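You operate a simulated robot arm through the tools that you are given. There is no shell and no other tool. Be economical: measure what you need, move in short steps, check, and stop when the job is done.

Carry out the task below with a simulated robot arm. There is one attempt and no reset: what you move stays moved.

JOB
Take the blue filter from the top of the grey bench and put it on top of the green pump. Open the console drawer, put the teal block on the middle shelf of the grey bench away in the inside of the console drawer and shut the drawer again. Take the grey block and put it on top of the green tape tin. Take the orange box with the earliest date from the top of the grey bench and put it on top of the grey tape tin. Take the grey cloth and leave it on the film pack on the top of the grey bench. Fetch the blue damper labelled "7" from the top of the kitting bench and set it on the green bracket. Put three of the white foam posts from the top of the seat bench on the top of the pump stand. The order is free. Set down upright: blue filter, teal block, grey block, white foam post.

It is judged by the outcome, as a careful person would: the job done as asked, and still so three seconds after it is handed in. It fails if anything else is knocked over, pushed out of place, dropped, spilled or broken. Flat cloth is picked up by pressing the open fingertips on it (5 to 10 N) and closing them slowly along it; thin cloth reads only 2 to 8 mm in the jaws.

ROBOT AND FRAMES
A 7-joint arm with a two-finger parallel gripper on a trunk, on a base that drives. Base frame: it is fixed to the floor where the robot stands at the start and does not move with it; the origin is under the middle of the robot, x ahead of it, y to its left, z up; the surface under the hand at the start is at about z = 0.8. Lengths are in m, angles in degrees, forces in N, time in s.
With the tool pointing down near the work surface it reaches from about 0.34 to 0.74 m from the robot's upright axis, wherever it stands. Its first joint turns from -143.0 to 143.0 degrees. Places, roughly: blue damper [0.5, 2.25, 0.75]; blue filter [0.5, 0, 0.75]; console drawer [1, -1.5, 0.7]; film pack [0.5, -0.25, 0.75]; green bracket (6x8x3 cm) [0.8, 2.4, 0.8]; green pump [0.75, -0.25, 0.75]; green tape tin [0.5, 0, 0.75]; grey block [0.5, 0.25, 0.75]; grey cloth (10x6x3 cm) [0.9, 0.1, 0.8]; grey tape tin [0.75, 0, 0.75]; inside of the console drawer [0.9, -1.5, 0.6]; orange box [0.75, 0.25, 0.75]; teal block [0.5, 0, 0.5]; top of the pump stand [3.6, -0.8, 0.9]; white foam post (6x6x8 cm) [2.7, 3.4, 0.8]. Payload 3 kg.
Tool frame: the origin (TCP) lies between the finger pads and is the grasp point; the fingertips stand 0.03 m ahead of it; z points along the fingers, y is the line along which they close. Largest opening 0.094 m; finger width 0.028, thickness 0.01; the body of the gripper, 0.05 by 0.096 m, starts 0.055 m behind the TCP.
Orientation is that of the tool frame in the base frame, as [roll, pitch, yaw] about the fixed x, y, z axes, in that order (R = Rz(yaw) Ry(pitch) Rx(roll)). With the fingers straight down and closing along the base's y, the tool's x points along the base's -x, its y along +y and its z along -z.

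CONTROLS
- The arm moves only by the tool play_rows. Its argument "motion" is a list of rows, each a list of 7 numbers: the turn, a rotation vector about the tool's x, y, z in degrees, then the shift along the tool's x, y, z in m, then the gripper command, from -1 (shut) to 1 (fully open), values between in proportion. In form: [[rx, ry, rz, tx, ty, tz, grip], ...]. A call has 1 to 20 rows; each row shifts and turns the commanded pose from where the row before left it, along the tool's axes as they then stand. Each row takes 0.2 s and may step no farther than 0.05 m and 8.6 degrees from the row before; otherwise, or with a gripper value out of range, the whole call is refused. A pose out of reach is approached as far as the arm can. The call stops where the force on the tool passes 40 N (or 10 N more than at its start, if that is more) or the arm is blocked; 0.2 s more then pass. Each finger travels about 0.045 m/s and halts on what it meets, pressing with about 41 N; the grip force reading is that of the motor and also rises with nothing between the fingers. The clock runs only during rows and for 0.2 s after the last one: add rows that do not move to give the fingers time. The reply holds the time, the measured pose of the TCP, the force on the tool along the base axes, the opening and the grip force, in the units named above and with some noise, with the torque about the TCP (base axes, N m) and any sound that the robot's microphone picked up.
- Cameras (640 x 400 px; columns grow to the right, rows downward): "scene" is now at [0.056, 0.1239, 1.7244]; the picture's right is [-0.09, -1.00, 0.00], its down [-0.82, 0.07, -0.57] and it looks along [0.57, -0.05, -0.82] (base axes); focal length 287 px, centre (320, 200). "wrist" rides on the gripper at [0.076, 0.014, -0.102] in the tool frame; the picture's right is [-0.18, 0.98, 0.00], its down [-0.75, -0.14, -0.64] and it looks along [-0.63, -0.12, 0.77] (tool axes); focal length 243 px, centre (320, 200). There is no depth. A picture from a camera that has moved, and an enlarged one, comes with that camera's place and axes in the base frame and with its lens. The place of the scene camera against the robot may be out by one fixed shift of up to 0.025 m in any direction.
- snapshot(camera): a new picture of that camera. The clock stands still meanwhile.
- move_column(by): slides the trunk up (or, below 0, down) by that many m; the arm and the scene camera ride with it, the base frame stays. It gives what a move gives, with no picture.
- steer(legs): drives the robot by 1 to 6 legs, each [ahead, left, turn to the left] in m, m and degrees, along the robot's own axes; the way and the turn of a leg run together, so that a leg with both is an arc; at most 1.5 m and 180 degrees a leg. The arm and the cameras ride along, it lands a little off, and it stops where it bumps. It gives what a move gives.
- head_to(pan, tilt): turns the head with the scene camera to pan (to the left, within 143 degrees either way) and tilt (down, from -29 to 69), counted from straight ahead of the robot. It gives what a move gives.
- close_up(camera, box): a new picture of the part [left, top, right, bottom] of that camera's present view, enlarged. The clock stands still meanwhile.
- sign_off(): hands the job in; it is judged then, once.

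Go step by step. Nothing tells you exact positions but the pictures and the camera data: compare them with the known pose of the tool, close in by small moves and look again before you grip or let go. The budget is 525 turns and 292 pictures, counting those below and the enlarged ones. Unless the task says otherwise, let go and move clear before handing in.

The tools are called after "Emit:" as a command line: name --pt "numbers of a row" for each row, then --argument value for the rest, lists and objects as JSON in quotes. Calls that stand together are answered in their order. play_rows: Moves the arm, as the interface text tells. Its arguments: {"type":"object","properties":{"motion":{"type":"array"}},"required":["motion"]} The other tools are called the same way: move_column (by) slides the trunk up or down; steer (legs) drives the base; head_to (pan, tilt) turns the head that bears the scene camera; snapshot (camera) takes a picture; close_up (camera, box) takes an enlarged picture of a part of a camera's view; sign_off () hands the job in.

At the start:

```text
t: 0.0
position: [0.5601, -0.0979, 1.1053]
ee_rot: [-179.9, -0.1, -180.0]
contact_force: [0.3, 0.4, -0.7]
torque: [0.01, -0.03, 0.02]
opening: 0.0939
grip_force: 0.0
trunk travel left (down, up): [-0.175, 0.215]
robot x, y, heading: [0.0008, -0.001, 0.1]
head pan, tilt: [-5.2, 54.8]
```

scene: 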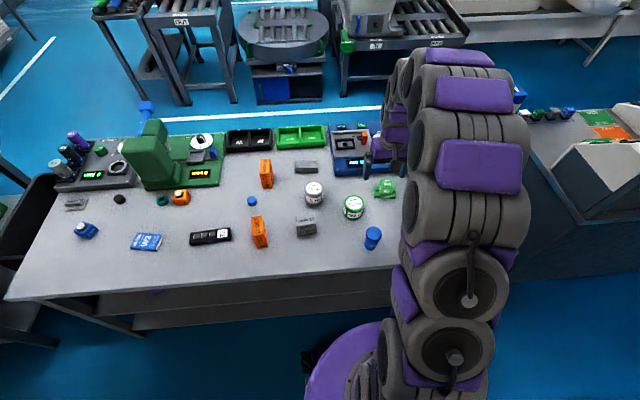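
wrist: 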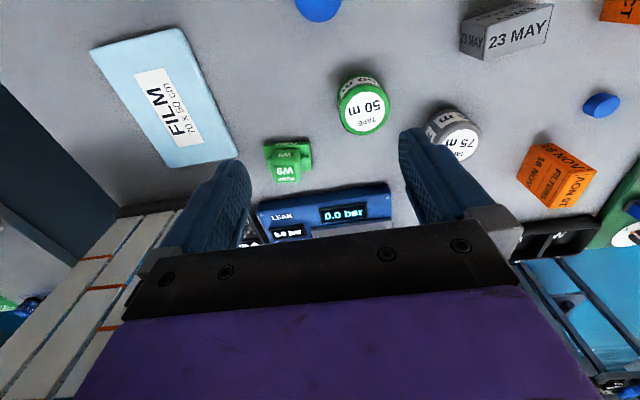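

I see the grey bench ahead with tins, orange boxes, grey blocks, film and a small green pump. I'll look closer at the scene before moving.

Emit:
close_up --camera "scene" --box '[220, 110, 420, 260]'

Emit:
close_up --camera "scene" --box '[40, 110, 240, 260]'

Emit:
close_up --camera "wrist" --box '[240, 0, 640, 250]'

```text
2.67 times, centred on (320, 185) of scene
camera zoom: at [0.056, 0.1239, 1.7244], right [-0.09, -1.0, 0.0], down [-0.82, 0.07, -0.57], along [0.57, -0.05, -0.82], focal length 765 px, centre (320, 240)
```

zoom: 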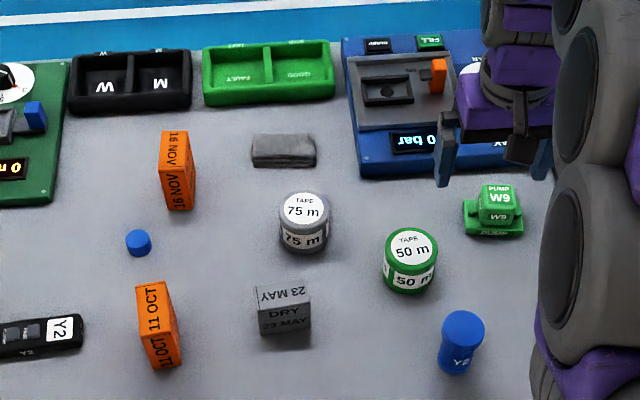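

```text
2.67 times, centred on (140, 185) of scene
camera zoom: at [0.056, 0.1239, 1.7244], right [-0.09, -1.0, 0.0], down [-0.82, 0.07, -0.57], along [0.57, -0.05, -0.82], focal length 765 px, centre (800, 240)
```

zoom: 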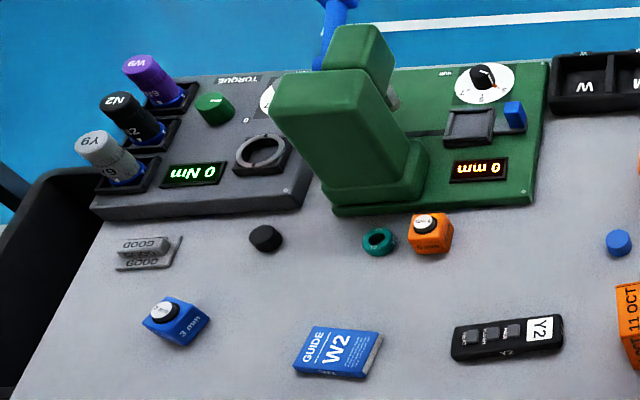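

```text
1.60 times, centred on (440, 125) of wrist
camera zoom: at [0.4844, -0.0827, 1.2073], right [0.18, 0.98, 0.0], down [0.75, -0.14, 0.64], along [0.63, -0.12, -0.77], focal length 388 px, centre (128, 320)
```

zoom: 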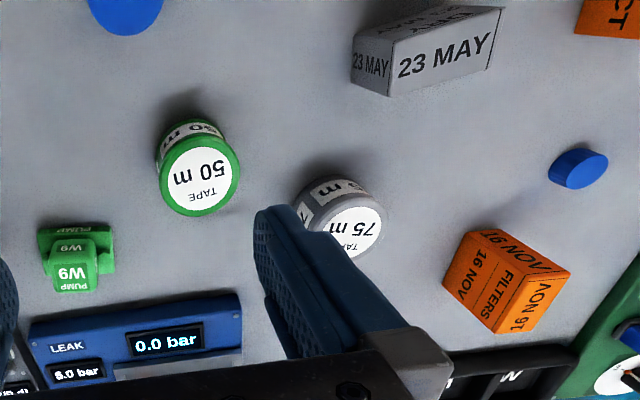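

The blue filter (Y2) stands near [0.50,-0.09]. I'll move above it and look with the wrist camera from two heights to calibrate.

Emit:
play_rows --pt "0 0 0 0.03 0 0.03 1" --pt "0 0 0 0.03 0 0.03 1" --pt "0 0 0 0 0 0.03 1" --pt "0 0 0 0 0 0 1"

Emit:
snapshot --camera "wrist"

```text
t: 1.0
position: [0.4985, -0.0982, 1.0167]
ee_rot: [179.9, 0.0, -179.9]
contact_force: [-0.1, 0.1, 0.0]
torque: [0.01, -0.01, 0.01]
opening: 0.0941
grip_force: 0.1
trunk travel left (down, up): [-0.175, 0.215]
robot x, y, heading: [-0.0026, -0.0006, 0.1]
head pan, tilt: [-5.2, 54.8]
```

```text
286 pictures are left
camera wrist: at [0.4227, -0.0819, 1.1184], right [0.18, 0.98, 0.0], down [0.75, -0.14, 0.64], along [0.63, -0.12, -0.77], focal length 243 px, centre (320, 200)
```

wrist: 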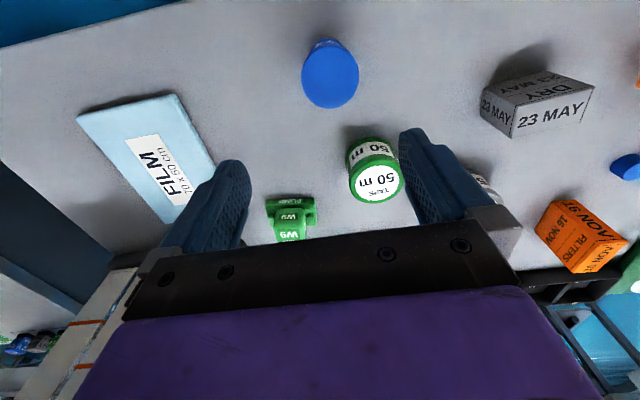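

The filter's top looks to be near [0.478,-0.085] at about 0.88 height. I'll centre over it, go lower and look again.

Emit:
play_rows --pt "0 0 0 0.02 0.013 0.02 1" --pt "0 0 0 0 0 0.03 1" --pt "0 0 0 0 0 0 1"

Emit:
snapshot --camera "wrist"

Emit:
close_up --camera "scene" --box '[320, 170, 440, 260]'

```text
t: 1.8
position: [0.4779, -0.0846, 0.9673]
ee_rot: [180.0, 0.0, 180.0]
contact_force: [0.2, -0.3, 0.1]
torque: [-0.02, -0.01, 0.0]
opening: 0.0942
grip_force: 0.1
trunk travel left (down, up): [-0.175, 0.215]
robot x, y, heading: [0.0031, 0.001, -0.2]
head pan, tilt: [-5.2, 54.8]
```

```text
285 pictures are left
camera wrist: at [0.401, -0.0698, 1.0682], right [0.18, 0.98, 0.0], down [0.75, -0.14, 0.64], along [0.63, -0.12, -0.77], focal length 243 px, centre (320, 200)
```

wrist: 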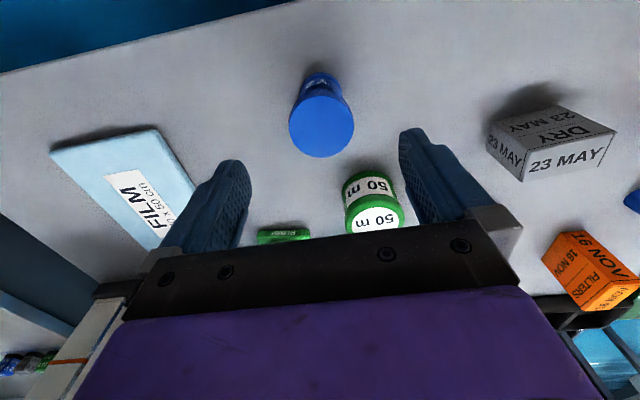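

```text
4.44 times, centred on (380, 215) of scene
camera zoom: at [0.055, 0.1236, 1.7245], right [-0.09, -1.0, 0.0], down [-0.81, 0.07, -0.57], along [0.57, -0.05, -0.82], focal length 1276 px, centre (53, 133)
```

zoom: 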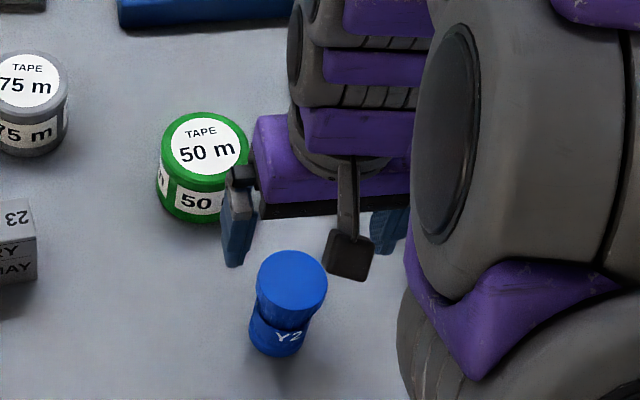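

The filter's cap is at [0.486,-0.0845], top at 0.863. I'll go down around it, open.

Emit:
play_rows --pt "0 0 0 -0.008 0 0.03 1" --pt "0 0 0 0 0 0.03 1" --pt "0 0 0 0 0 0.03 1" --pt "0 0 0 0 0 0.02 1" --pt "0 0 0 0 0 0.01 1"

Emit:
snapshot --camera "wrist"

Emit:
close_up --camera "scene" --box '[320, 170, 440, 260]'

```text
t: 3.0
position: [0.4872, -0.0856, 0.8461]
ee_rot: [180.0, 0.0, -179.9]
contact_force: [-0.5, -0.2, 0.1]
torque: [0.04, -0.03, 0.01]
opening: 0.0938
grip_force: 0.1
trunk travel left (down, up): [-0.175, 0.215]
robot x, y, heading: [0.0, 0.0003, 0.2]
head pan, tilt: [-5.2, 54.8]
```

```text
283 pictures are left
camera wrist: at [0.4107, -0.0714, 0.9475], right [0.18, 0.98, 0.0], down [0.75, -0.14, 0.64], along [0.63, -0.12, -0.77], focal length 243 px, centre (320, 200)
```

wrist: 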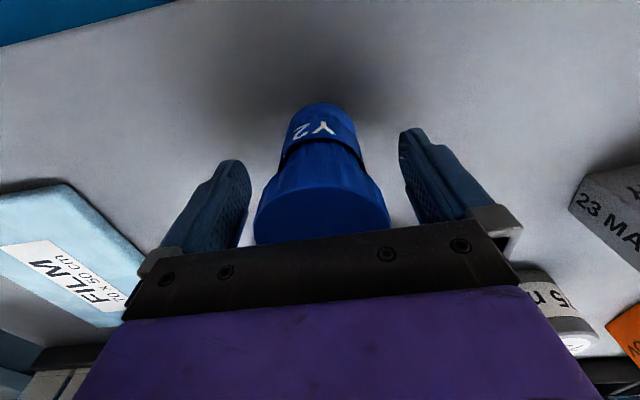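

```text
4.44 times, centred on (380, 215) of scene
camera zoom: at [0.0564, 0.1238, 1.7244], right [-0.09, -1.0, 0.0], down [-0.82, 0.07, -0.57], along [0.57, -0.05, -0.82], focal length 1276 px, centre (53, 133)
```

zoom: 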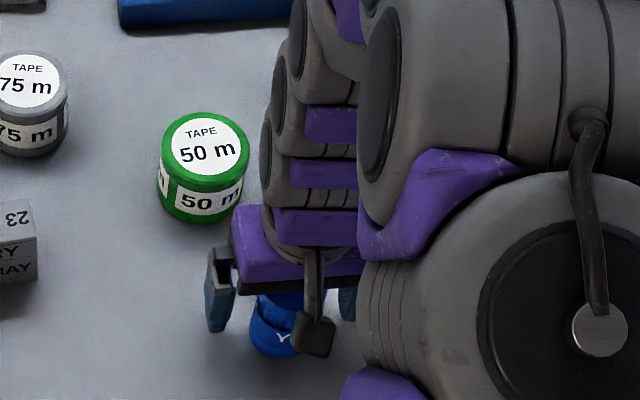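

The filter is centred between the fingers. I'll go 8 mm lower and close.

Emit:
play_rows --pt "0 0 0 0 0 0.008 1" --pt "0 0 0 0 0 0 0.5" --pt "0 0 0 0 0 0 0.2" --pt "0 0 0 0 0 0 -0.2" --pt "0 0 0 0 0 0 -0.5" --pt "0 0 0 0 0 0 -0.5"

```text
t: 4.4
position: [0.4856, -0.0867, 0.8377]
ee_rot: [-179.9, 0.0, 180.0]
contact_force: [1.2, -0.4, 0.5]
torque: [-0.04, -0.02, -0.01]
opening: 0.0511
grip_force: 41.2
trunk travel left (down, up): [-0.175, 0.215]
robot x, y, heading: [-0.0022, 0.0023, 0.1]
head pan, tilt: [-5.2, 54.8]
```

The filter is gripped. I'll lift it and move beyond the pump so the wrist camera sees the pump unobstructed.

Emit:
play_rows --pt "0 0 0 0 0 -0.02 -0.5" --pt "0 0 0 0 0 -0.04 -0.5" --pt "0 0 0 0 0 -0.05 -0.5" --pt "0 0 0 0 0 -0.05 -0.5" --pt "0 0 0 0 0 -0.05 -0.5" --pt "0 0 0 -0.045 -0.02 0 -0.5" --pt "0 0 0 -0.045 -0.02 0 -0.5" --pt "0 0 0 -0.045 -0.02 0 -0.5" --pt "0 0 0 -0.045 -0.02 0 -0.5" --pt "0 0 0 -0.04 -0.02 0 -0.5" --pt "0 0 0 -0.03 0 0 -0.5" --pt "0 0 0 0 0 0 -0.5"

Emit:
snapshot --camera "wrist"

Emit:
snapshot --camera "scene"

```text
t: 7.0
position: [0.7357, -0.1847, 1.0503]
ee_rot: [179.9, 0.1, 180.0]
contact_force: [-0.9, 0.0, -0.4]
torque: [-0.01, -0.03, -0.01]
opening: 0.0506
grip_force: 40.7
trunk travel left (down, up): [-0.175, 0.215]
robot x, y, heading: [0.0004, 0.0022, -0.0]
head pan, tilt: [-5.2, 54.8]
```

```text
281 pictures are left
camera wrist: at [0.6608, -0.1705, 1.1515], right [0.18, 0.98, 0.0], down [0.75, -0.14, 0.64], along [0.63, -0.12, -0.77], focal length 243 px, centre (320, 200)
```

wrist: 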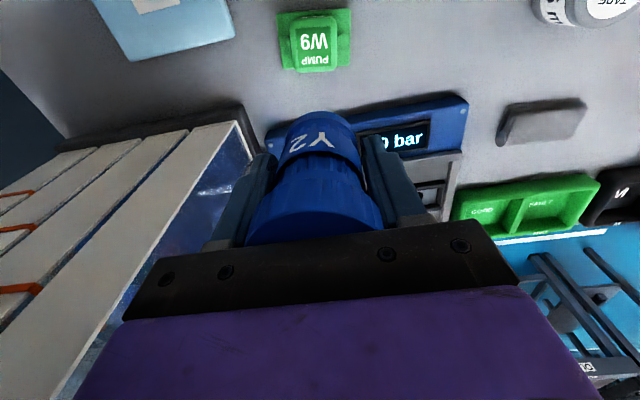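

```text
280 pictures are left
camera scene: at [0.0548, 0.1229, 1.7246], right [-0.09, -1.0, 0.0], down [-0.81, 0.07, -0.57], along [0.57, -0.05, -0.82], focal length 287 px, centre (320, 200)
```

scene: 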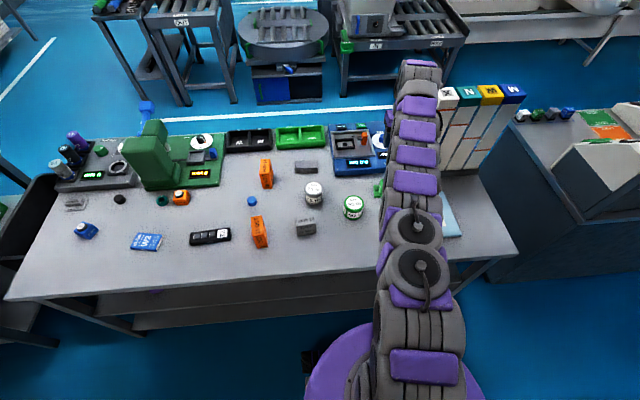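

Emit:
close_up --camera "wrist" --box '[240, 0, 400, 100]'

```text
4.00 times, centred on (320, 50) of wrist
camera zoom: at [0.6608, -0.1705, 1.1515], right [0.18, 0.98, 0.0], down [0.75, -0.14, 0.64], along [0.63, -0.12, -0.77], focal length 970 px, centre (320, 800)
```

zoom: 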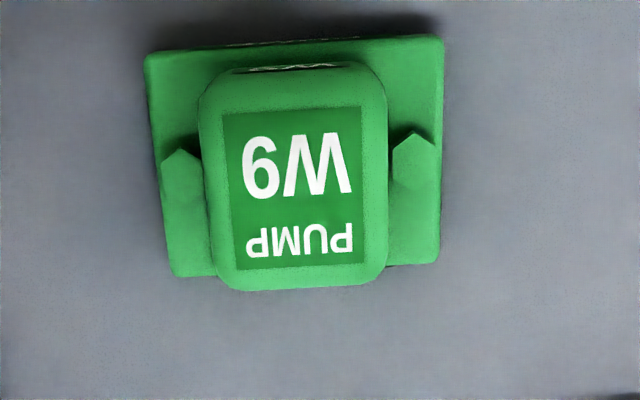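

The pump's top centre is at [0.700,-0.185], z≈0.846. I'll move over it and lower to just above contact.

Emit:
play_rows --pt "0 0 0 0.036 0 0.03 -0.5" --pt "0 0 0 0 0 0.04 -0.5" --pt "0 0 0 0 0 0.04 -0.5" --pt "0 0 0 0 0 0.025 -0.5" --pt "0 0 0 0 0 0 -0.5"

Emit:
snapshot --camera "wrist"

Emit:
close_up --camera "scene" --box '[340, 150, 460, 225]'

```text
t: 8.2
position: [0.7002, -0.1835, 0.9107]
ee_rot: [-179.9, 0.0, 180.0]
contact_force: [-0.8, -0.2, -0.8]
torque: [0.01, 0.01, 0.0]
opening: 0.05
grip_force: 41.2
trunk travel left (down, up): [-0.175, 0.215]
robot x, y, heading: [0.0027, 0.0015, 0.0]
head pan, tilt: [-5.2, 54.8]
```

```text
278 pictures are left
camera wrist: at [0.6238, -0.1687, 1.013], right [0.18, 0.98, 0.0], down [0.75, -0.14, 0.64], along [0.63, -0.12, -0.77], focal length 243 px, centre (320, 200)
```

wrist: 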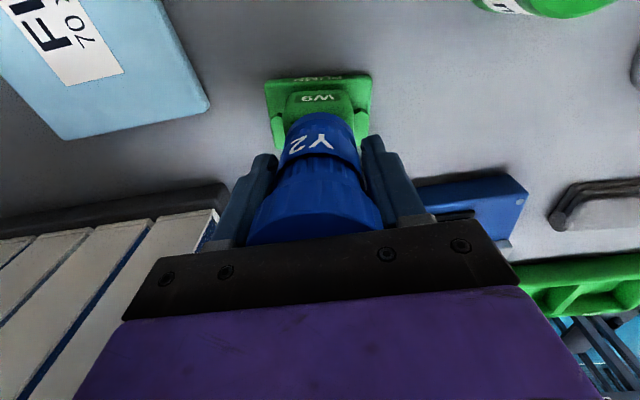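

```text
5.33 times, centred on (400, 188) of scene
camera zoom: at [0.0569, 0.124, 1.7244], right [-0.09, -1.0, 0.0], down [-0.82, 0.07, -0.57], along [0.57, -0.05, -0.82], focal length 1531 px, centre (-107, 267)
```

zoom: 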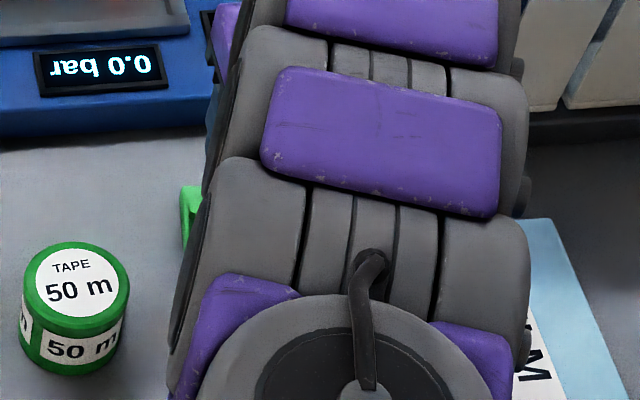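

Aligned; lowering in small steps to contact.

Emit:
play_rows --pt "0 0 0 0 0 0.003 -0.5" --pt "0 0 0 0 0 0.003 -0.5" --pt "0 0 0 0 0 0.003 -0.5" --pt "0 0 0 0 0 0 -0.5"

Emit:
close_up --camera "wrist" --box '[240, 50, 400, 150]'

```text
t: 9.2
position: [0.6996, -0.1848, 0.9026]
ee_rot: [180.0, -0.1, 179.9]
contact_force: [-0.4, 0.6, -1.6]
torque: [-0.03, -0.02, -0.03]
opening: 0.0501
grip_force: 41.1
trunk travel left (down, up): [-0.175, 0.215]
robot x, y, heading: [0.0007, 0.0016, -0.0]
head pan, tilt: [-5.2, 54.8]
```

```text
4.00 times, centred on (320, 100) of wrist
camera zoom: at [0.6246, -0.1703, 1.0048], right [0.18, 0.98, 0.0], down [0.75, -0.14, 0.64], along [0.63, -0.12, -0.77], focal length 970 px, centre (320, 600)
```

zoom: 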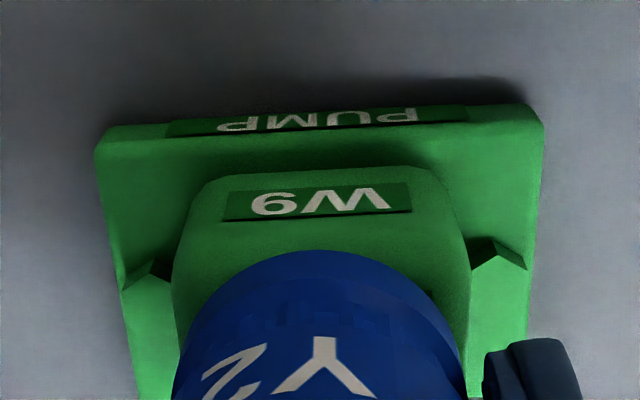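

Emit:
play_rows --pt "0 0 0 0 0 0.003 -0.5" --pt "0 0 0 0 0 0.003 -0.5" --pt "0 0 0 0 0 0 -0.5"

```text
t: 10.0
position: [0.7001, -0.1829, 0.8993]
ee_rot: [-180.0, 0.2, -180.0]
contact_force: [1.4, -0.9, 12.9]
torque: [-0.15, -0.02, 0.0]
opening: 0.0499
grip_force: 40.9
trunk travel left (down, up): [-0.175, 0.215]
robot x, y, heading: [0.001, -0.0009, 0.1]
head pan, tilt: [-5.2, 54.8]
```

Contact (13 N). Releasing and rising.

Emit:
play_rows --pt "0 0 0 0 0 -0.001 0.15" --pt "0 0 0 0 0 0 0.4" --pt "0 0 0 0 0 0 0.7" --pt "0 0 0 0 0 0 1" --pt "0 0 0 0 0 -0.01 1" --pt "0 0 0 0 0 -0.03 1" --pt "0 0 0 0 0 -0.05 1" --pt "0 0 0 0 0 -0.05 1" --pt "0 0 0 -0.03 0 -0.01 1" --pt "0 0 0 0 0 0 1"

Emit:
snapshot --camera "wrist"

```text
t: 12.2
position: [0.7307, -0.1817, 1.0467]
ee_rot: [179.9, 0.0, -179.9]
contact_force: [-1.3, -0.2, 1.0]
torque: [0.01, 0.01, 0.02]
opening: 0.0941
grip_force: 0.0
trunk travel left (down, up): [-0.175, 0.215]
robot x, y, heading: [-0.0008, -0.0003, 0.2]
head pan, tilt: [-5.2, 54.8]
```

```text
275 pictures are left
camera wrist: at [0.6548, -0.1688, 1.1491], right [0.18, 0.98, 0.0], down [0.75, -0.14, 0.64], along [0.63, -0.12, -0.77], focal length 243 px, centre (320, 200)
```

wrist: 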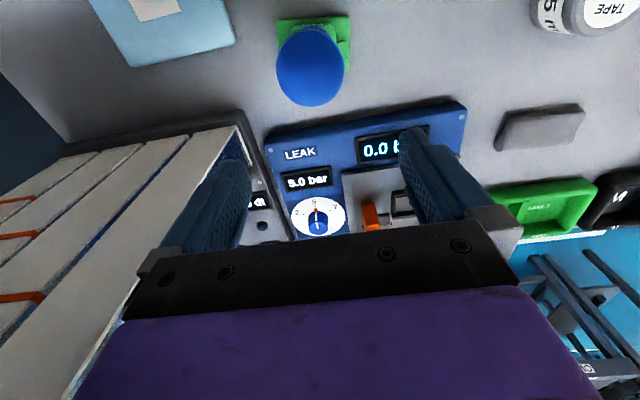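

The filter stands on the pump. Next, the grey block near [0.58,0.12]; moving over it.

Emit:
play_rows --pt "0 0 0 0.02 0.045 0 1" --pt "0 0 0 0.02 0.045 0 1" --pt "0 0 0 0.02 0.045 0 1" --pt "0 0 0 0.02 0.045 0 1" --pt "0 0 0 0.02 0.045 0 1" --pt "0 0 0 0.015 0.045 0.02 1" --pt "0 0 0 0 0.03 0.02 1" --pt "0 0 0 0 0 0 1"

Emit:
snapshot --camera "wrist"

Emit:
snapshot --camera "scene"

```text
refused: row 6 steps farther than a row can; nothing moved
```

```text
274 pictures are left
camera wrist: at [0.6548, -0.1688, 1.1491], right [0.18, 0.98, 0.0], down [0.75, -0.14, 0.64], along [0.63, -0.12, -0.77], focal length 243 px, centre (320, 200)
```

wrist: 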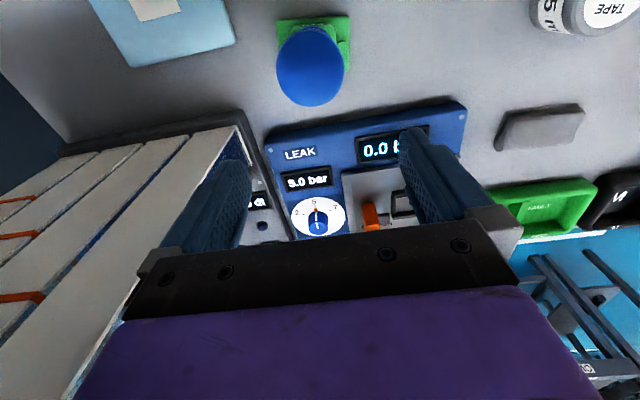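

```text
273 pictures are left
camera scene: at [0.055, 0.1229, 1.7246], right [-0.09, -1.0, 0.0], down [-0.81, 0.07, -0.57], along [0.57, -0.05, -0.82], focal length 287 px, centre (320, 200)
```

scene: 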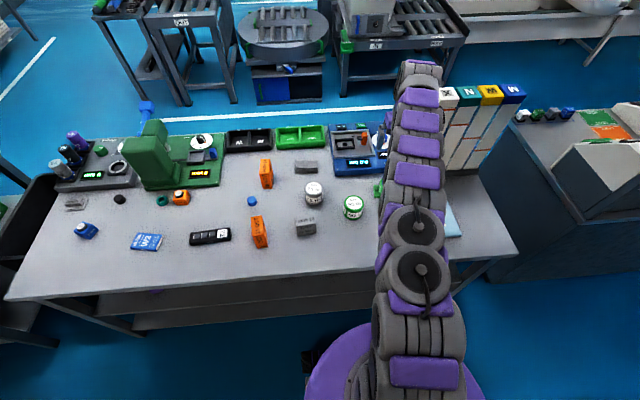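

Emit:
play_rows --pt "0 0 0 0.02 0.045 0 1" --pt "0 0 0 0.02 0.045 0 1" --pt "0 0 0 0.02 0.045 0 1" --pt "0 0 0 0.02 0.045 0 1" --pt "0 0 0 0.02 0.045 0 1" --pt "0 0 0 0.015 0.045 0 1" --pt "0 0 0 0 0.03 0.03 1" --pt "0 0 0 0 0 0 1"

Emit:
snapshot --camera "wrist"

```text
t: 14.0
position: [0.6173, 0.1198, 1.0196]
ee_rot: [-180.0, -0.1, -179.9]
contact_force: [0.8, 0.6, 0.1]
torque: [0.0, 0.02, -0.02]
opening: 0.0942
grip_force: 0.1
trunk travel left (down, up): [-0.175, 0.215]
robot x, y, heading: [-0.0012, -0.0018, -0.1]
head pan, tilt: [-5.2, 54.8]
```

```text
272 pictures are left
camera wrist: at [0.5418, 0.134, 1.1219], right [0.18, 0.98, 0.0], down [0.75, -0.14, 0.64], along [0.63, -0.12, -0.77], focal length 243 px, centre (320, 200)
```

wrist: 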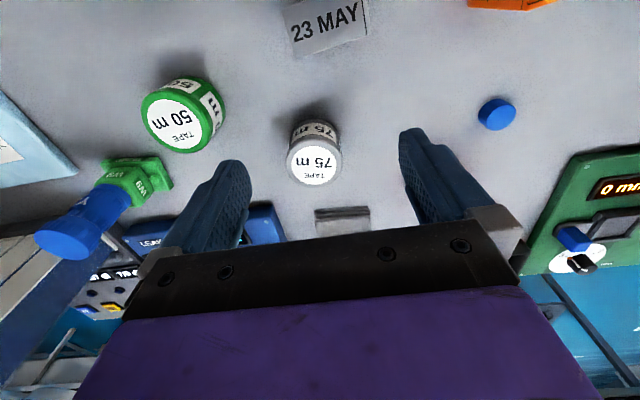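

Emit:
play_rows --pt "0 0 0 0.025 0.012 0.01 1" --pt "0 0 0 0 0 0.02 1" --pt "0 0 0 0 0 0 1"

Emit:
snapshot --camera "wrist"

```text
t: 14.8
position: [0.593, 0.1309, 0.9904]
ee_rot: [179.9, 0.1, -180.0]
contact_force: [-0.5, 0.5, -0.5]
torque: [0.0, 0.06, -0.01]
opening: 0.0937
grip_force: 0.1
trunk travel left (down, up): [-0.175, 0.215]
robot x, y, heading: [-0.0006, 0.001, -0.0]
head pan, tilt: [-5.2, 54.8]
```

```text
271 pictures are left
camera wrist: at [0.5166, 0.1459, 1.0922], right [0.18, 0.98, 0.0], down [0.75, -0.14, 0.64], along [0.63, -0.12, -0.77], focal length 243 px, centre (320, 200)
```

wrist: 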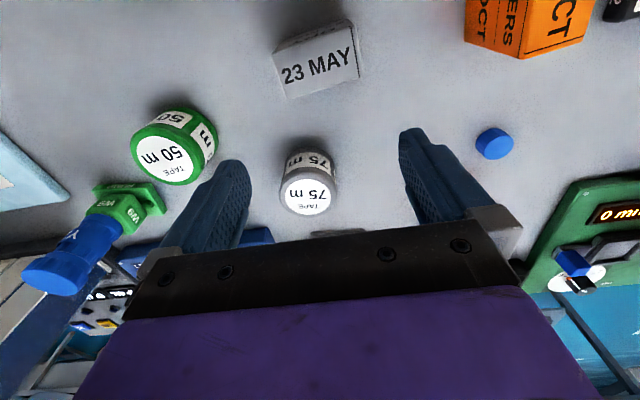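

Emit:
close_up --camera "wrist" --box '[240, 0, 400, 100]'

Emit:
close_up --camera "scene" --box '[230, 180, 350, 255]'

```text
4.00 times, centred on (320, 50) of wrist
camera zoom: at [0.5166, 0.1459, 1.0922], right [0.18, 0.98, 0.0], down [0.75, -0.14, 0.64], along [0.63, -0.12, -0.77], focal length 970 px, centre (320, 800)
```

zoom: 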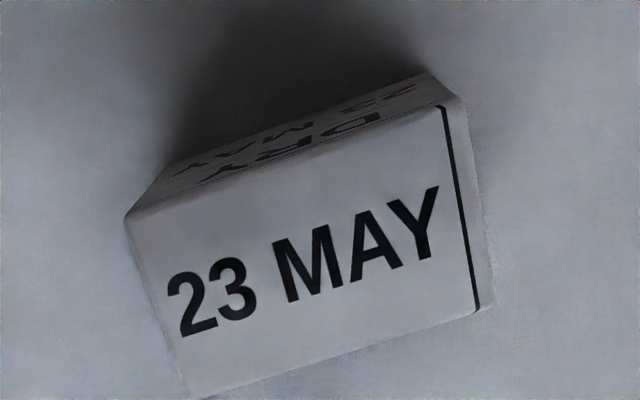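

```text
5.33 times, centred on (290, 218) of scene
camera zoom: at [0.0557, 0.1271, 1.7242], right [-0.09, -1.0, 0.0], down [-0.82, 0.07, -0.57], along [0.57, -0.05, -0.82], focal length 1531 px, centre (480, 107)
```

zoom: 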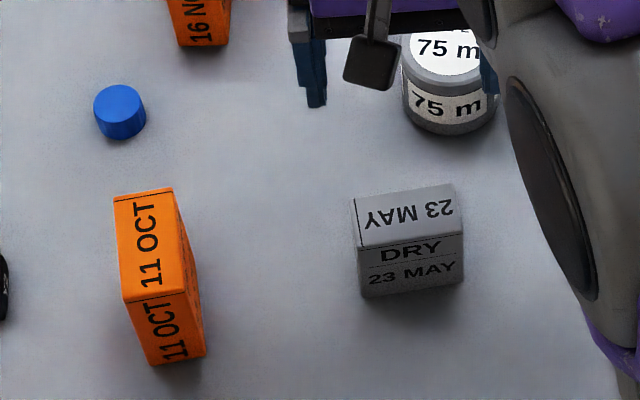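

The block is about 7.5×4.3 cm at [0.567,0.133], turned ~7°. I'll turn the tool ~83° to grip its short sides, and look.

Emit:
play_rows --pt "0 0 0 0.026 0.002 0 1" --pt "0 0 8.34 0 0 0 1" --pt "0 0 8.34 0 0 0 1" --pt "0 0 8.34 0 0 0 1" --pt "0 0 8.34 0 0 0 1" --pt "0 0 8.34 0 0 0 1" --pt "0 0 8.34 0 0 0 1" --pt "0 0 8.34 0 0 0 1" --pt "0 0 8.34 0 0 0 1" --pt "0 0 8.34 0 0 0 1" --pt "0 0 8.34 0 0 0 1" --pt "0 0 0 0 0 0.03 1" --pt "0 0 0 0 0 0 1"

Emit:
snapshot --camera "wrist"

```text
t: 17.6
position: [0.5637, 0.132, 0.9603]
ee_rot: [179.9, 0.2, 96.6]
contact_force: [0.1, 0.7, 1.3]
torque: [0.0, 0.02, 0.0]
opening: 0.0938
grip_force: 0.1
trunk travel left (down, up): [-0.175, 0.215]
robot x, y, heading: [0.0015, 0.0005, -0.0]
head pan, tilt: [-5.2, 54.8]
```

```text
268 pictures are left
camera wrist: at [0.5697, 0.2098, 1.0626], right [1.0, -0.07, 0.0], down [-0.05, -0.76, 0.64], along [-0.04, -0.64, -0.77], focal length 243 px, centre (320, 200)
```

wrist: 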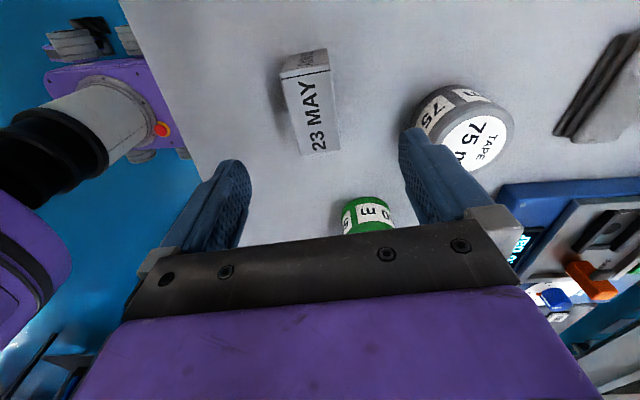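

Emit:
close_up --camera "wrist" --box '[240, 40, 400, 180]'

```text
2.86 times, centred on (320, 110) of wrist
camera zoom: at [0.5697, 0.2098, 1.0626], right [1.0, -0.07, 0.0], down [-0.05, -0.76, 0.64], along [-0.04, -0.64, -0.77], focal length 693 px, centre (320, 457)
```

zoom: 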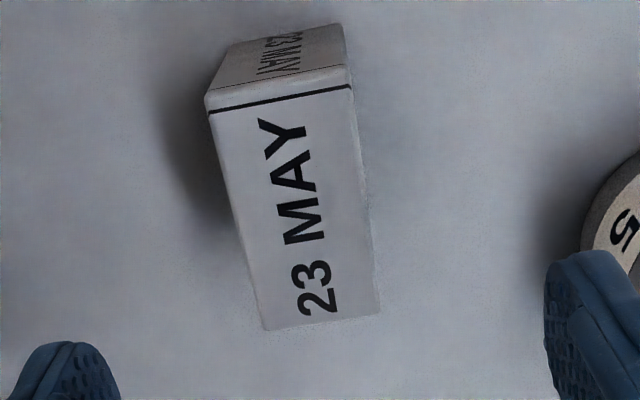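

Block top at z≈0.855, centre [0.561,0.132], aligned with the tool. Descending around it, then closing.

Emit:
play_rows --pt "0 0 0 0 -0.002 0.03 1" --pt "0 0 0 0 0 0.03 1" --pt "0 0 0 0 0 0.03 1" --pt "0 0 0 0 0 0.03 1" --pt "0 0 0 0 0 0 1"

Emit:
snapshot --camera "wrist"

```text
t: 18.8
position: [0.5628, 0.1322, 0.8395]
ee_rot: [179.9, 0.0, 96.6]
contact_force: [-0.2, 0.6, -0.4]
torque: [0.01, 0.0, -0.01]
opening: 0.0941
grip_force: 0.1
trunk travel left (down, up): [-0.175, 0.215]
robot x, y, heading: [0.0004, -0.001, -0.0]
head pan, tilt: [-5.2, 54.8]
```

```text
266 pictures are left
camera wrist: at [0.5687, 0.2094, 0.9417], right [1.0, -0.07, 0.0], down [-0.05, -0.76, 0.64], along [-0.04, -0.64, -0.77], focal length 243 px, centre (320, 200)
```

wrist: 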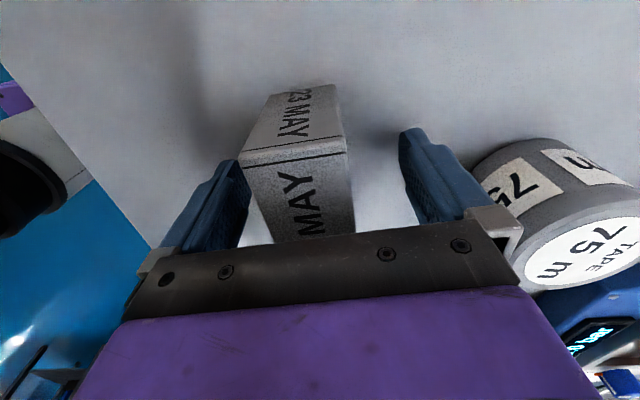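

Block sits ~1 cm to the left of centre; shift, lower slightly and close.

Emit:
play_rows --pt "0 0 0 0 -0.009 0 1" --pt "0 0 0 0 0 0.008 1" --pt "0 0 0 0 0 0 0.5" --pt "0 0 0 0 0 0 0.1" --pt "0 0 0 0 0 0 -0.2" --pt "0 0 0 0 0 0 -0.5" --pt "0 0 0 0 0 0 -0.5"

Emit:
snapshot --camera "wrist"

```text
t: 20.4
position: [0.5535, 0.1307, 0.8308]
ee_rot: [180.0, 0.0, 96.6]
contact_force: [-0.7, 0.1, 0.2]
torque: [0.01, 0.01, 0.04]
opening: 0.042
grip_force: 40.7
trunk travel left (down, up): [-0.175, 0.215]
robot x, y, heading: [-0.0014, -0.0021, -0.0]
head pan, tilt: [-5.2, 54.8]
```

```text
265 pictures are left
camera wrist: at [0.5601, 0.2078, 0.9335], right [1.0, -0.07, 0.0], down [-0.05, -0.76, 0.64], along [-0.04, -0.64, -0.77], focal length 243 px, centre (320, 200)
```

wrist: 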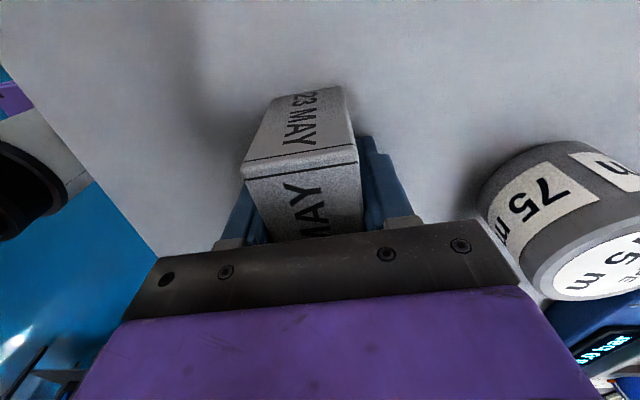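

Gripped. Lifting and moving past the green tin to view it.

Emit:
play_rows --pt "0 0 0 0 0 -0.02 -0.5" --pt "0 0 0 0 0 -0.05 -0.5" --pt "0 0 0 0 0 -0.05 -0.5" --pt "0 0 0 0 0 -0.05 -0.5" --pt "0 0 0 -0.045 0.01 0 -0.5" --pt "0 0 0 -0.045 0.01 0 -0.5" --pt "0 0 0 -0.045 0.01 0 -0.5" --pt "0 0 0 -0.045 0.01 0 -0.5" --pt "0 0 0 -0.0415 0 0 -0.5" --pt "0 0 0 0 0 0 -0.5"

Emit:
snapshot --camera "wrist"

Emit:
close_up --camera "wrist" --box '[240, 0, 400, 100]'

```text
t: 22.6
position: [0.6167, -0.0869, 1.0018]
ee_rot: [-180.0, 0.0, 96.5]
contact_force: [0.0, -0.5, -1.4]
torque: [0.0, 0.0, 0.01]
opening: 0.042
grip_force: 41.0
trunk travel left (down, up): [-0.175, 0.215]
robot x, y, heading: [0.0015, 0.002, 0.1]
head pan, tilt: [-5.2, 54.8]
```

```text
264 pictures are left
camera wrist: at [0.623, -0.0092, 1.1041], right [1.0, -0.07, 0.0], down [-0.05, -0.77, 0.64], along [-0.04, -0.64, -0.77], focal length 243 px, centre (320, 200)
```

wrist: 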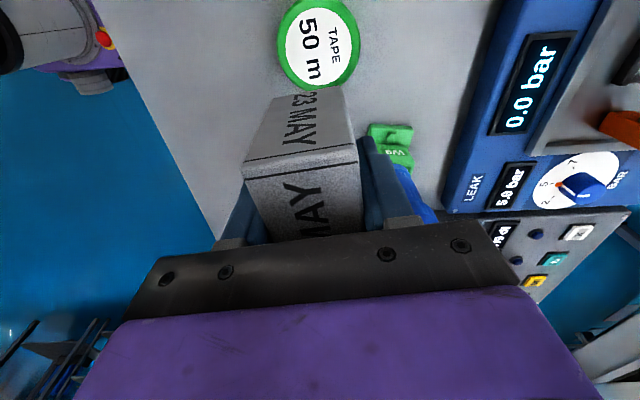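

```text
4.00 times, centred on (320, 50) of wrist
camera zoom: at [0.623, -0.0092, 1.1041], right [1.0, -0.07, 0.0], down [-0.05, -0.77, 0.64], along [-0.04, -0.64, -0.77], focal length 970 px, centre (320, 800)
```

zoom: 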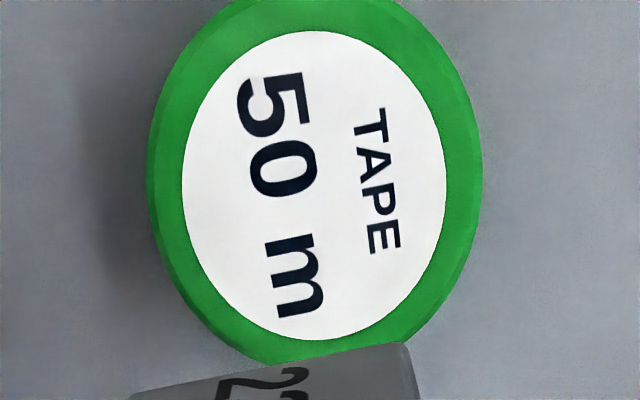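

Tin centre is at [0.620,-0.042], 7 cm across. Moving above it and lowering near contact.

Emit:
play_rows --pt "0 0 0 0.024 0.0045 0 -0.5" --pt "0 0 0 0.024 0.0045 0 -0.5" --pt "0 0 0 0 0 0.03 -0.5" --pt "0 0 0 0 0 0.03 -0.5" --pt "0 0 0 0 0 0.025 -0.5" --pt "0 0 0 0 0 0 -0.5"

Emit:
snapshot --camera "wrist"

Emit:
close_up --camera "scene" --box '[280, 150, 440, 250]'

```text
t: 24.0
position: [0.6232, -0.0367, 0.9154]
ee_rot: [180.0, 0.1, 96.6]
contact_force: [0.3, 0.1, -2.5]
torque: [0.0, 0.0, 0.03]
opening: 0.0421
grip_force: 40.5
trunk travel left (down, up): [-0.175, 0.215]
robot x, y, heading: [-0.0012, -0.0028, 0.2]
head pan, tilt: [-5.2, 54.8]
```

```text
262 pictures are left
camera wrist: at [0.6282, 0.041, 1.0178], right [1.0, -0.07, 0.0], down [-0.05, -0.76, 0.64], along [-0.04, -0.64, -0.77], focal length 243 px, centre (320, 200)
```

wrist: 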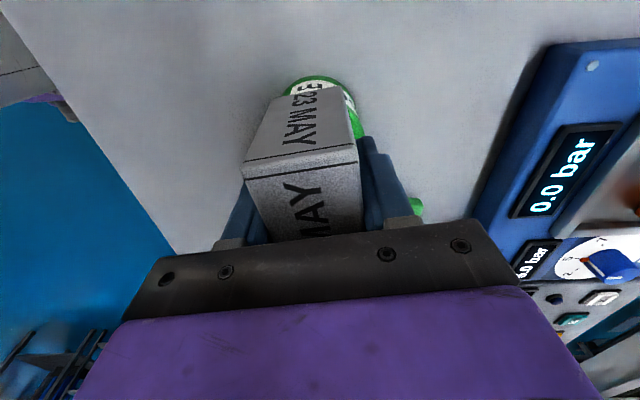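

```text
4.00 times, centred on (360, 200) of scene
camera zoom: at [0.0569, 0.1242, 1.7244], right [-0.09, -1.0, 0.0], down [-0.82, 0.07, -0.57], along [0.57, -0.05, -0.82], focal length 1148 px, centre (160, 200)
```

zoom: 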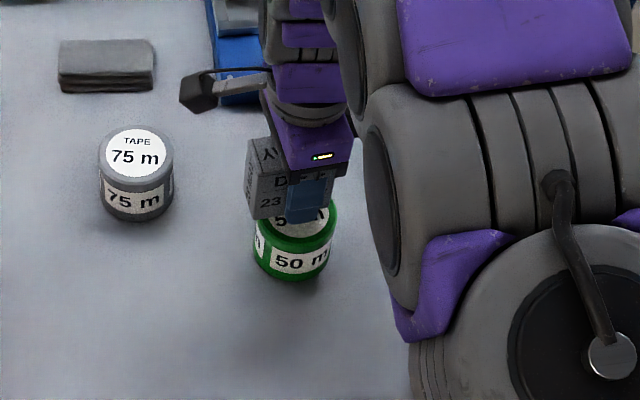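

Small correction toward -y, then lowering to contact.

Emit:
play_rows --pt "0 0 0 -0.006 0.002 0.004 -0.5" --pt "0 0 0 0 0 0.004 -0.5" --pt "0 0 0 0 0 0.004 -0.5" --pt "0 0 0 0 0 0.003 -0.5" --pt "0 0 0 0 0 0 -0.5"

Emit:
close_up --camera "scene" --box '[320, 160, 400, 230]'

```text
t: 25.2
position: [0.6257, -0.0406, 0.9003]
ee_rot: [180.0, 0.1, 96.6]
contact_force: [0.0, -0.1, -2.2]
torque: [-0.03, 0.01, 0.0]
opening: 0.0419
grip_force: 41.0
trunk travel left (down, up): [-0.175, 0.215]
robot x, y, heading: [-0.002, -0.0026, 0.0]
head pan, tilt: [-5.2, 54.8]
```

```text
5.71 times, centred on (360, 195) of scene
camera zoom: at [0.0573, 0.1244, 1.7243], right [-0.09, -1.0, 0.0], down [-0.82, 0.07, -0.57], along [0.57, -0.05, -0.82], focal length 1640 px, centre (91, 229)
```

zoom: 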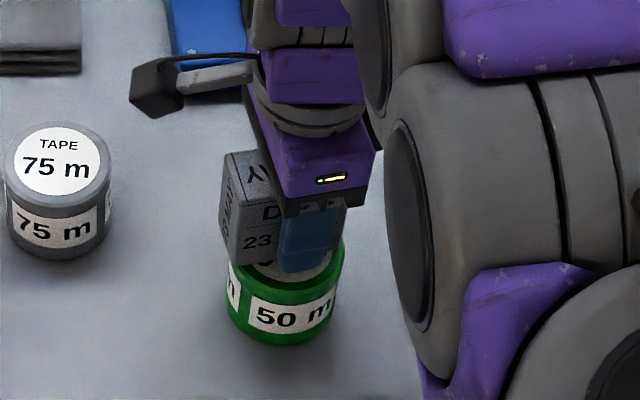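

Emit:
play_rows --pt "0 0 0 0 0 0.003 -0.5" --pt "0 0 0 0 0 0.003 -0.5" --pt "0 0 0 0 0 0 -0.5"

```text
t: 26.0
position: [0.6237, -0.0423, 0.896]
ee_rot: [179.9, 0.0, 96.6]
contact_force: [-0.7, 0.0, 6.4]
torque: [-0.03, 0.2, -0.03]
opening: 0.0422
grip_force: 41.5
trunk travel left (down, up): [-0.175, 0.215]
robot x, y, heading: [0.0008, -0.0006, -0.1]
head pan, tilt: [-5.2, 54.8]
```

Emit:
play_rows --pt "0 0 0 0 0 0.001 -0.5" --pt "0 0 0 0 0 0 0.0" --pt "0 0 0 0 0 0 0.3" --pt "0 0 0 0 0 0 0.7" --pt "0 0 0 0 0 0 1" --pt "0 0 0 0 0 0 1" --pt "0 0 0 0 0 -0.02 1" --pt "0 0 0 0 0 -0.05 1" --pt "0 0 0 0 0 -0.05 1" --pt "0 0 0 0 0 0 1"

Emit:
snapshot --camera "wrist"

Emit:
close_up --camera "scene" --box '[240, 120, 400, 260]'

```text
t: 28.2
position: [0.6258, -0.0447, 1.0093]
ee_rot: [-179.9, 0.0, 96.6]
contact_force: [0.7, 0.4, 0.0]
torque: [-0.01, 0.0, -0.03]
opening: 0.0941
grip_force: 0.0
trunk travel left (down, up): [-0.175, 0.215]
robot x, y, heading: [0.0001, 0.0019, 0.2]
head pan, tilt: [-5.2, 54.8]
```

```text
259 pictures are left
camera wrist: at [0.6323, 0.0319, 1.1122], right [1.0, -0.07, 0.0], down [-0.05, -0.76, 0.64], along [-0.05, -0.64, -0.77], focal length 243 px, centre (320, 200)
```

wrist: 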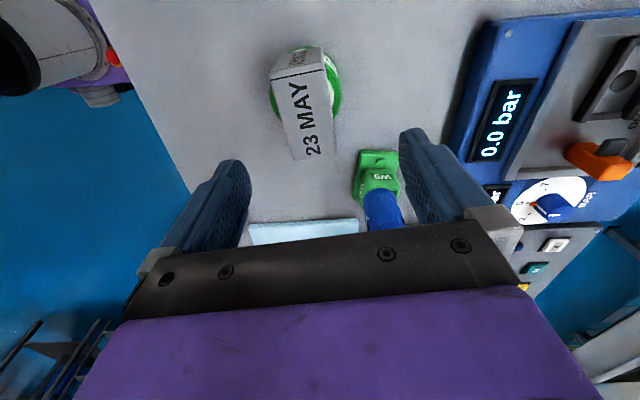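

```text
2.86 times, centred on (320, 190) of scene
camera zoom: at [0.0573, 0.1243, 1.7243], right [-0.09, -1.0, 0.0], down [-0.82, 0.07, -0.57], along [0.57, -0.05, -0.82], focal length 820 px, centre (320, 229)
```

zoom: 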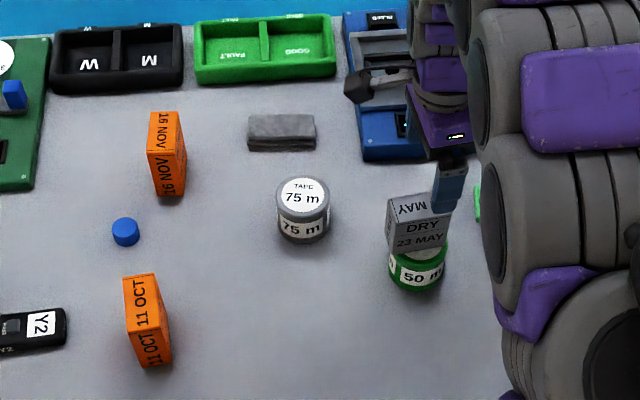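

The grey block is on the green tin. Next the 11 OCT orange box near [0.55,0.30]; moving above it with the tool turned back.

Emit:
play_rows --pt "0 0 0 0.0424 -0.002 0 1" --pt "0 0 0 0.0424 -0.002 0 1" --pt "0 0 0 0.0424 -0.002 0 1" --pt "0 0 0 0.0424 -0.002 0 1" --pt "0 0 0 0.0424 -0.002 0 1" --pt "0 0 0 0.0424 -0.002 0 1" --pt "0 0 0 0.0424 -0.002 0 1" --pt "0 0 0 0.0424 -0.002 0 1" --pt "0 0 -8.34 0 0 0 1" --pt "0 0 -8.34 0 0 0 1" --pt "0 0 -8.34 0 0 0 1" --pt "0 0 -8.34 0 0 0 1" --pt "0 0 -8.34 0 0 0 1" --pt "0 0 -8.34 0 0 0 1" --pt "0 0 -8.34 0 0 0 1" --pt "0 0 -8.34 0 0 0 1" --pt "0 0 -8.34 0 0 0 1" --pt "0 0 -8.34 0 0 0 1" --pt "0 0 0 0 0 0 1"

Emit:
snapshot --camera "wrist"

```text
t: 32.2
position: [0.5693, 0.2919, 1.0138]
ee_rot: [-179.8, 0.0, -179.9]
contact_force: [0.6, -0.6, -0.2]
torque: [0.0, -0.01, 0.0]
opening: 0.0935
grip_force: 0.1
trunk travel left (down, up): [-0.175, 0.215]
robot x, y, heading: [-0.0007, 0.0011, -0.3]
head pan, tilt: [-5.2, 54.8]
```

```text
257 pictures are left
camera wrist: at [0.494, 0.3064, 1.1156], right [0.18, 0.98, 0.0], down [0.75, -0.14, 0.64], along [0.63, -0.12, -0.77], focal length 243 px, centre (320, 200)
```

wrist: 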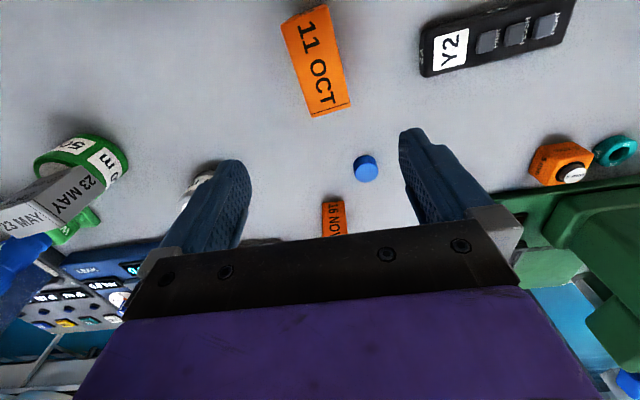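

Emit:
close_up --camera "wrist" --box '[240, 0, 400, 130]'

```text
3.08 times, centred on (320, 65) of wrist
camera zoom: at [0.494, 0.3064, 1.1156], right [0.18, 0.98, 0.0], down [0.75, -0.14, 0.64], along [0.63, -0.12, -0.77], focal length 746 px, centre (320, 615)
```

zoom: 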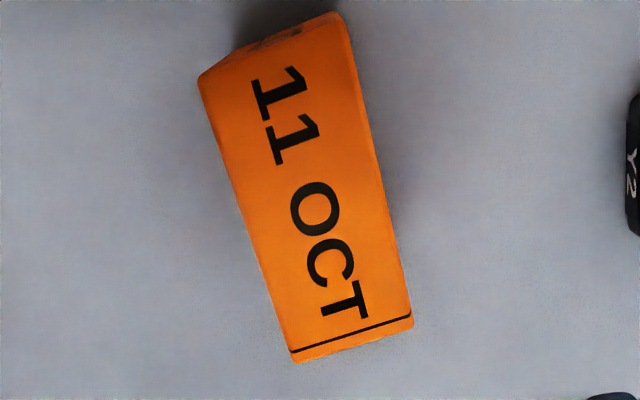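

Box top centre ≈[0.543,0.296], turned ~7°. Aligning and lowering a bit to re-measure.

Emit:
play_rows --pt "0 0 0 0.025 0.003 0.02 1" --pt "0 0 -7 0 0 0.02 1" --pt "0 0 0 0 0 0.02 1" --pt "0 0 0 0 0 0 1"

Emit:
snapshot --camera "wrist"

```text
t: 33.2
position: [0.5473, 0.2931, 0.9517]
ee_rot: [-179.9, 0.1, -173.0]
contact_force: [0.1, 0.2, 0.0]
torque: [0.0, 0.01, 0.02]
opening: 0.0941
grip_force: 0.1
trunk travel left (down, up): [-0.175, 0.215]
robot x, y, heading: [0.0005, 0.0053, 0.2]
head pan, tilt: [-5.2, 54.8]
```

```text
255 pictures are left
camera wrist: at [0.4702, 0.2979, 1.0543], right [0.06, 1.0, 0.0], down [0.76, -0.05, 0.64], along [0.64, -0.04, -0.77], focal length 243 px, centre (320, 200)
```

wrist: 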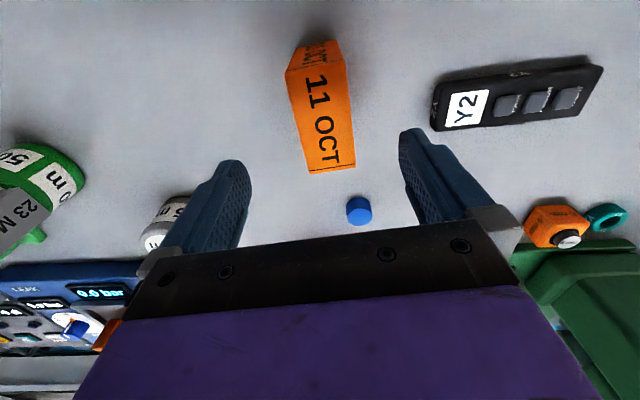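

Top z≈0.865, good. Descending around the box.

Emit:
play_rows --pt "0 0 0 0.004 0.002 0.03 1" --pt "0 0 0 0 0 0.03 1" --pt "0 0 0 0 0 0.03 1" --pt "0 0 0 0 0 0.022 1" --pt "0 0 0 0 0 0 1"

Emit:
snapshot --camera "wrist"

```text
t: 34.4
position: [0.5423, 0.2945, 0.8404]
ee_rot: [-179.9, 0.0, -173.1]
contact_force: [-0.3, 1.2, 3.5]
torque: [-0.02, 0.0, 0.01]
opening: 0.0941
grip_force: 0.1
trunk travel left (down, up): [-0.175, 0.215]
robot x, y, heading: [-0.0018, 0.0036, 0.1]
head pan, tilt: [-5.2, 54.8]
```

```text
254 pictures are left
camera wrist: at [0.465, 0.3017, 0.9419], right [0.06, 1.0, 0.0], down [0.76, -0.05, 0.64], along [0.64, -0.04, -0.77], focal length 243 px, centre (320, 200)
```

wrist: 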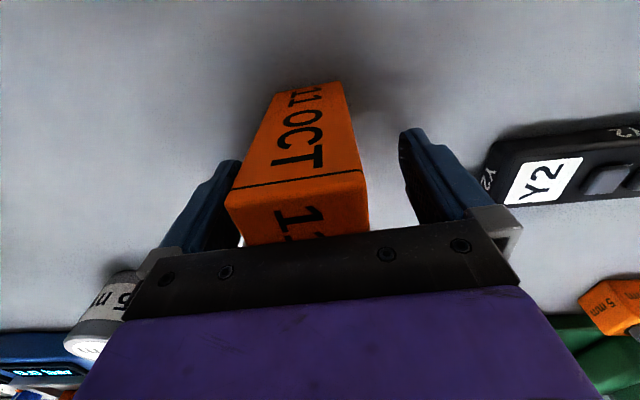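

Emit:
play_rows --pt "0 0 0 0 -0.006 0 1" --pt "0 0 0 0 0 0 0.5" --pt "0 0 0 0 0 0 0.1" --pt "0 0 0 0 0 0 -0.2" --pt "0 0 0 0 0 0 -0.5" --pt "0 0 0 0 0 0 -0.5"

Emit:
snapshot --camera "wrist"

```text
t: 35.8
position: [0.5439, 0.2905, 0.8403]
ee_rot: [-179.9, 0.0, -173.1]
contact_force: [0.2, 0.6, -1.0]
torque: [0.02, 0.02, 0.04]
opening: 0.0419
grip_force: 40.7
trunk travel left (down, up): [-0.175, 0.215]
robot x, y, heading: [-0.0, 0.0009, 0.0]
head pan, tilt: [-5.2, 54.8]
```

```text
253 pictures are left
camera wrist: at [0.4667, 0.2954, 0.943], right [0.06, 1.0, 0.0], down [0.77, -0.05, 0.64], along [0.64, -0.04, -0.77], focal length 243 px, centre (320, 200)
```

wrist: 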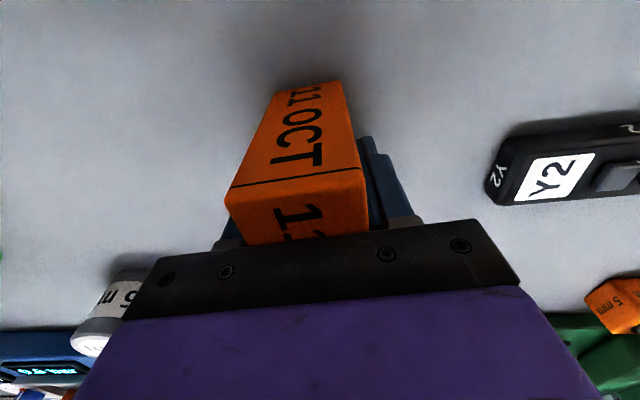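

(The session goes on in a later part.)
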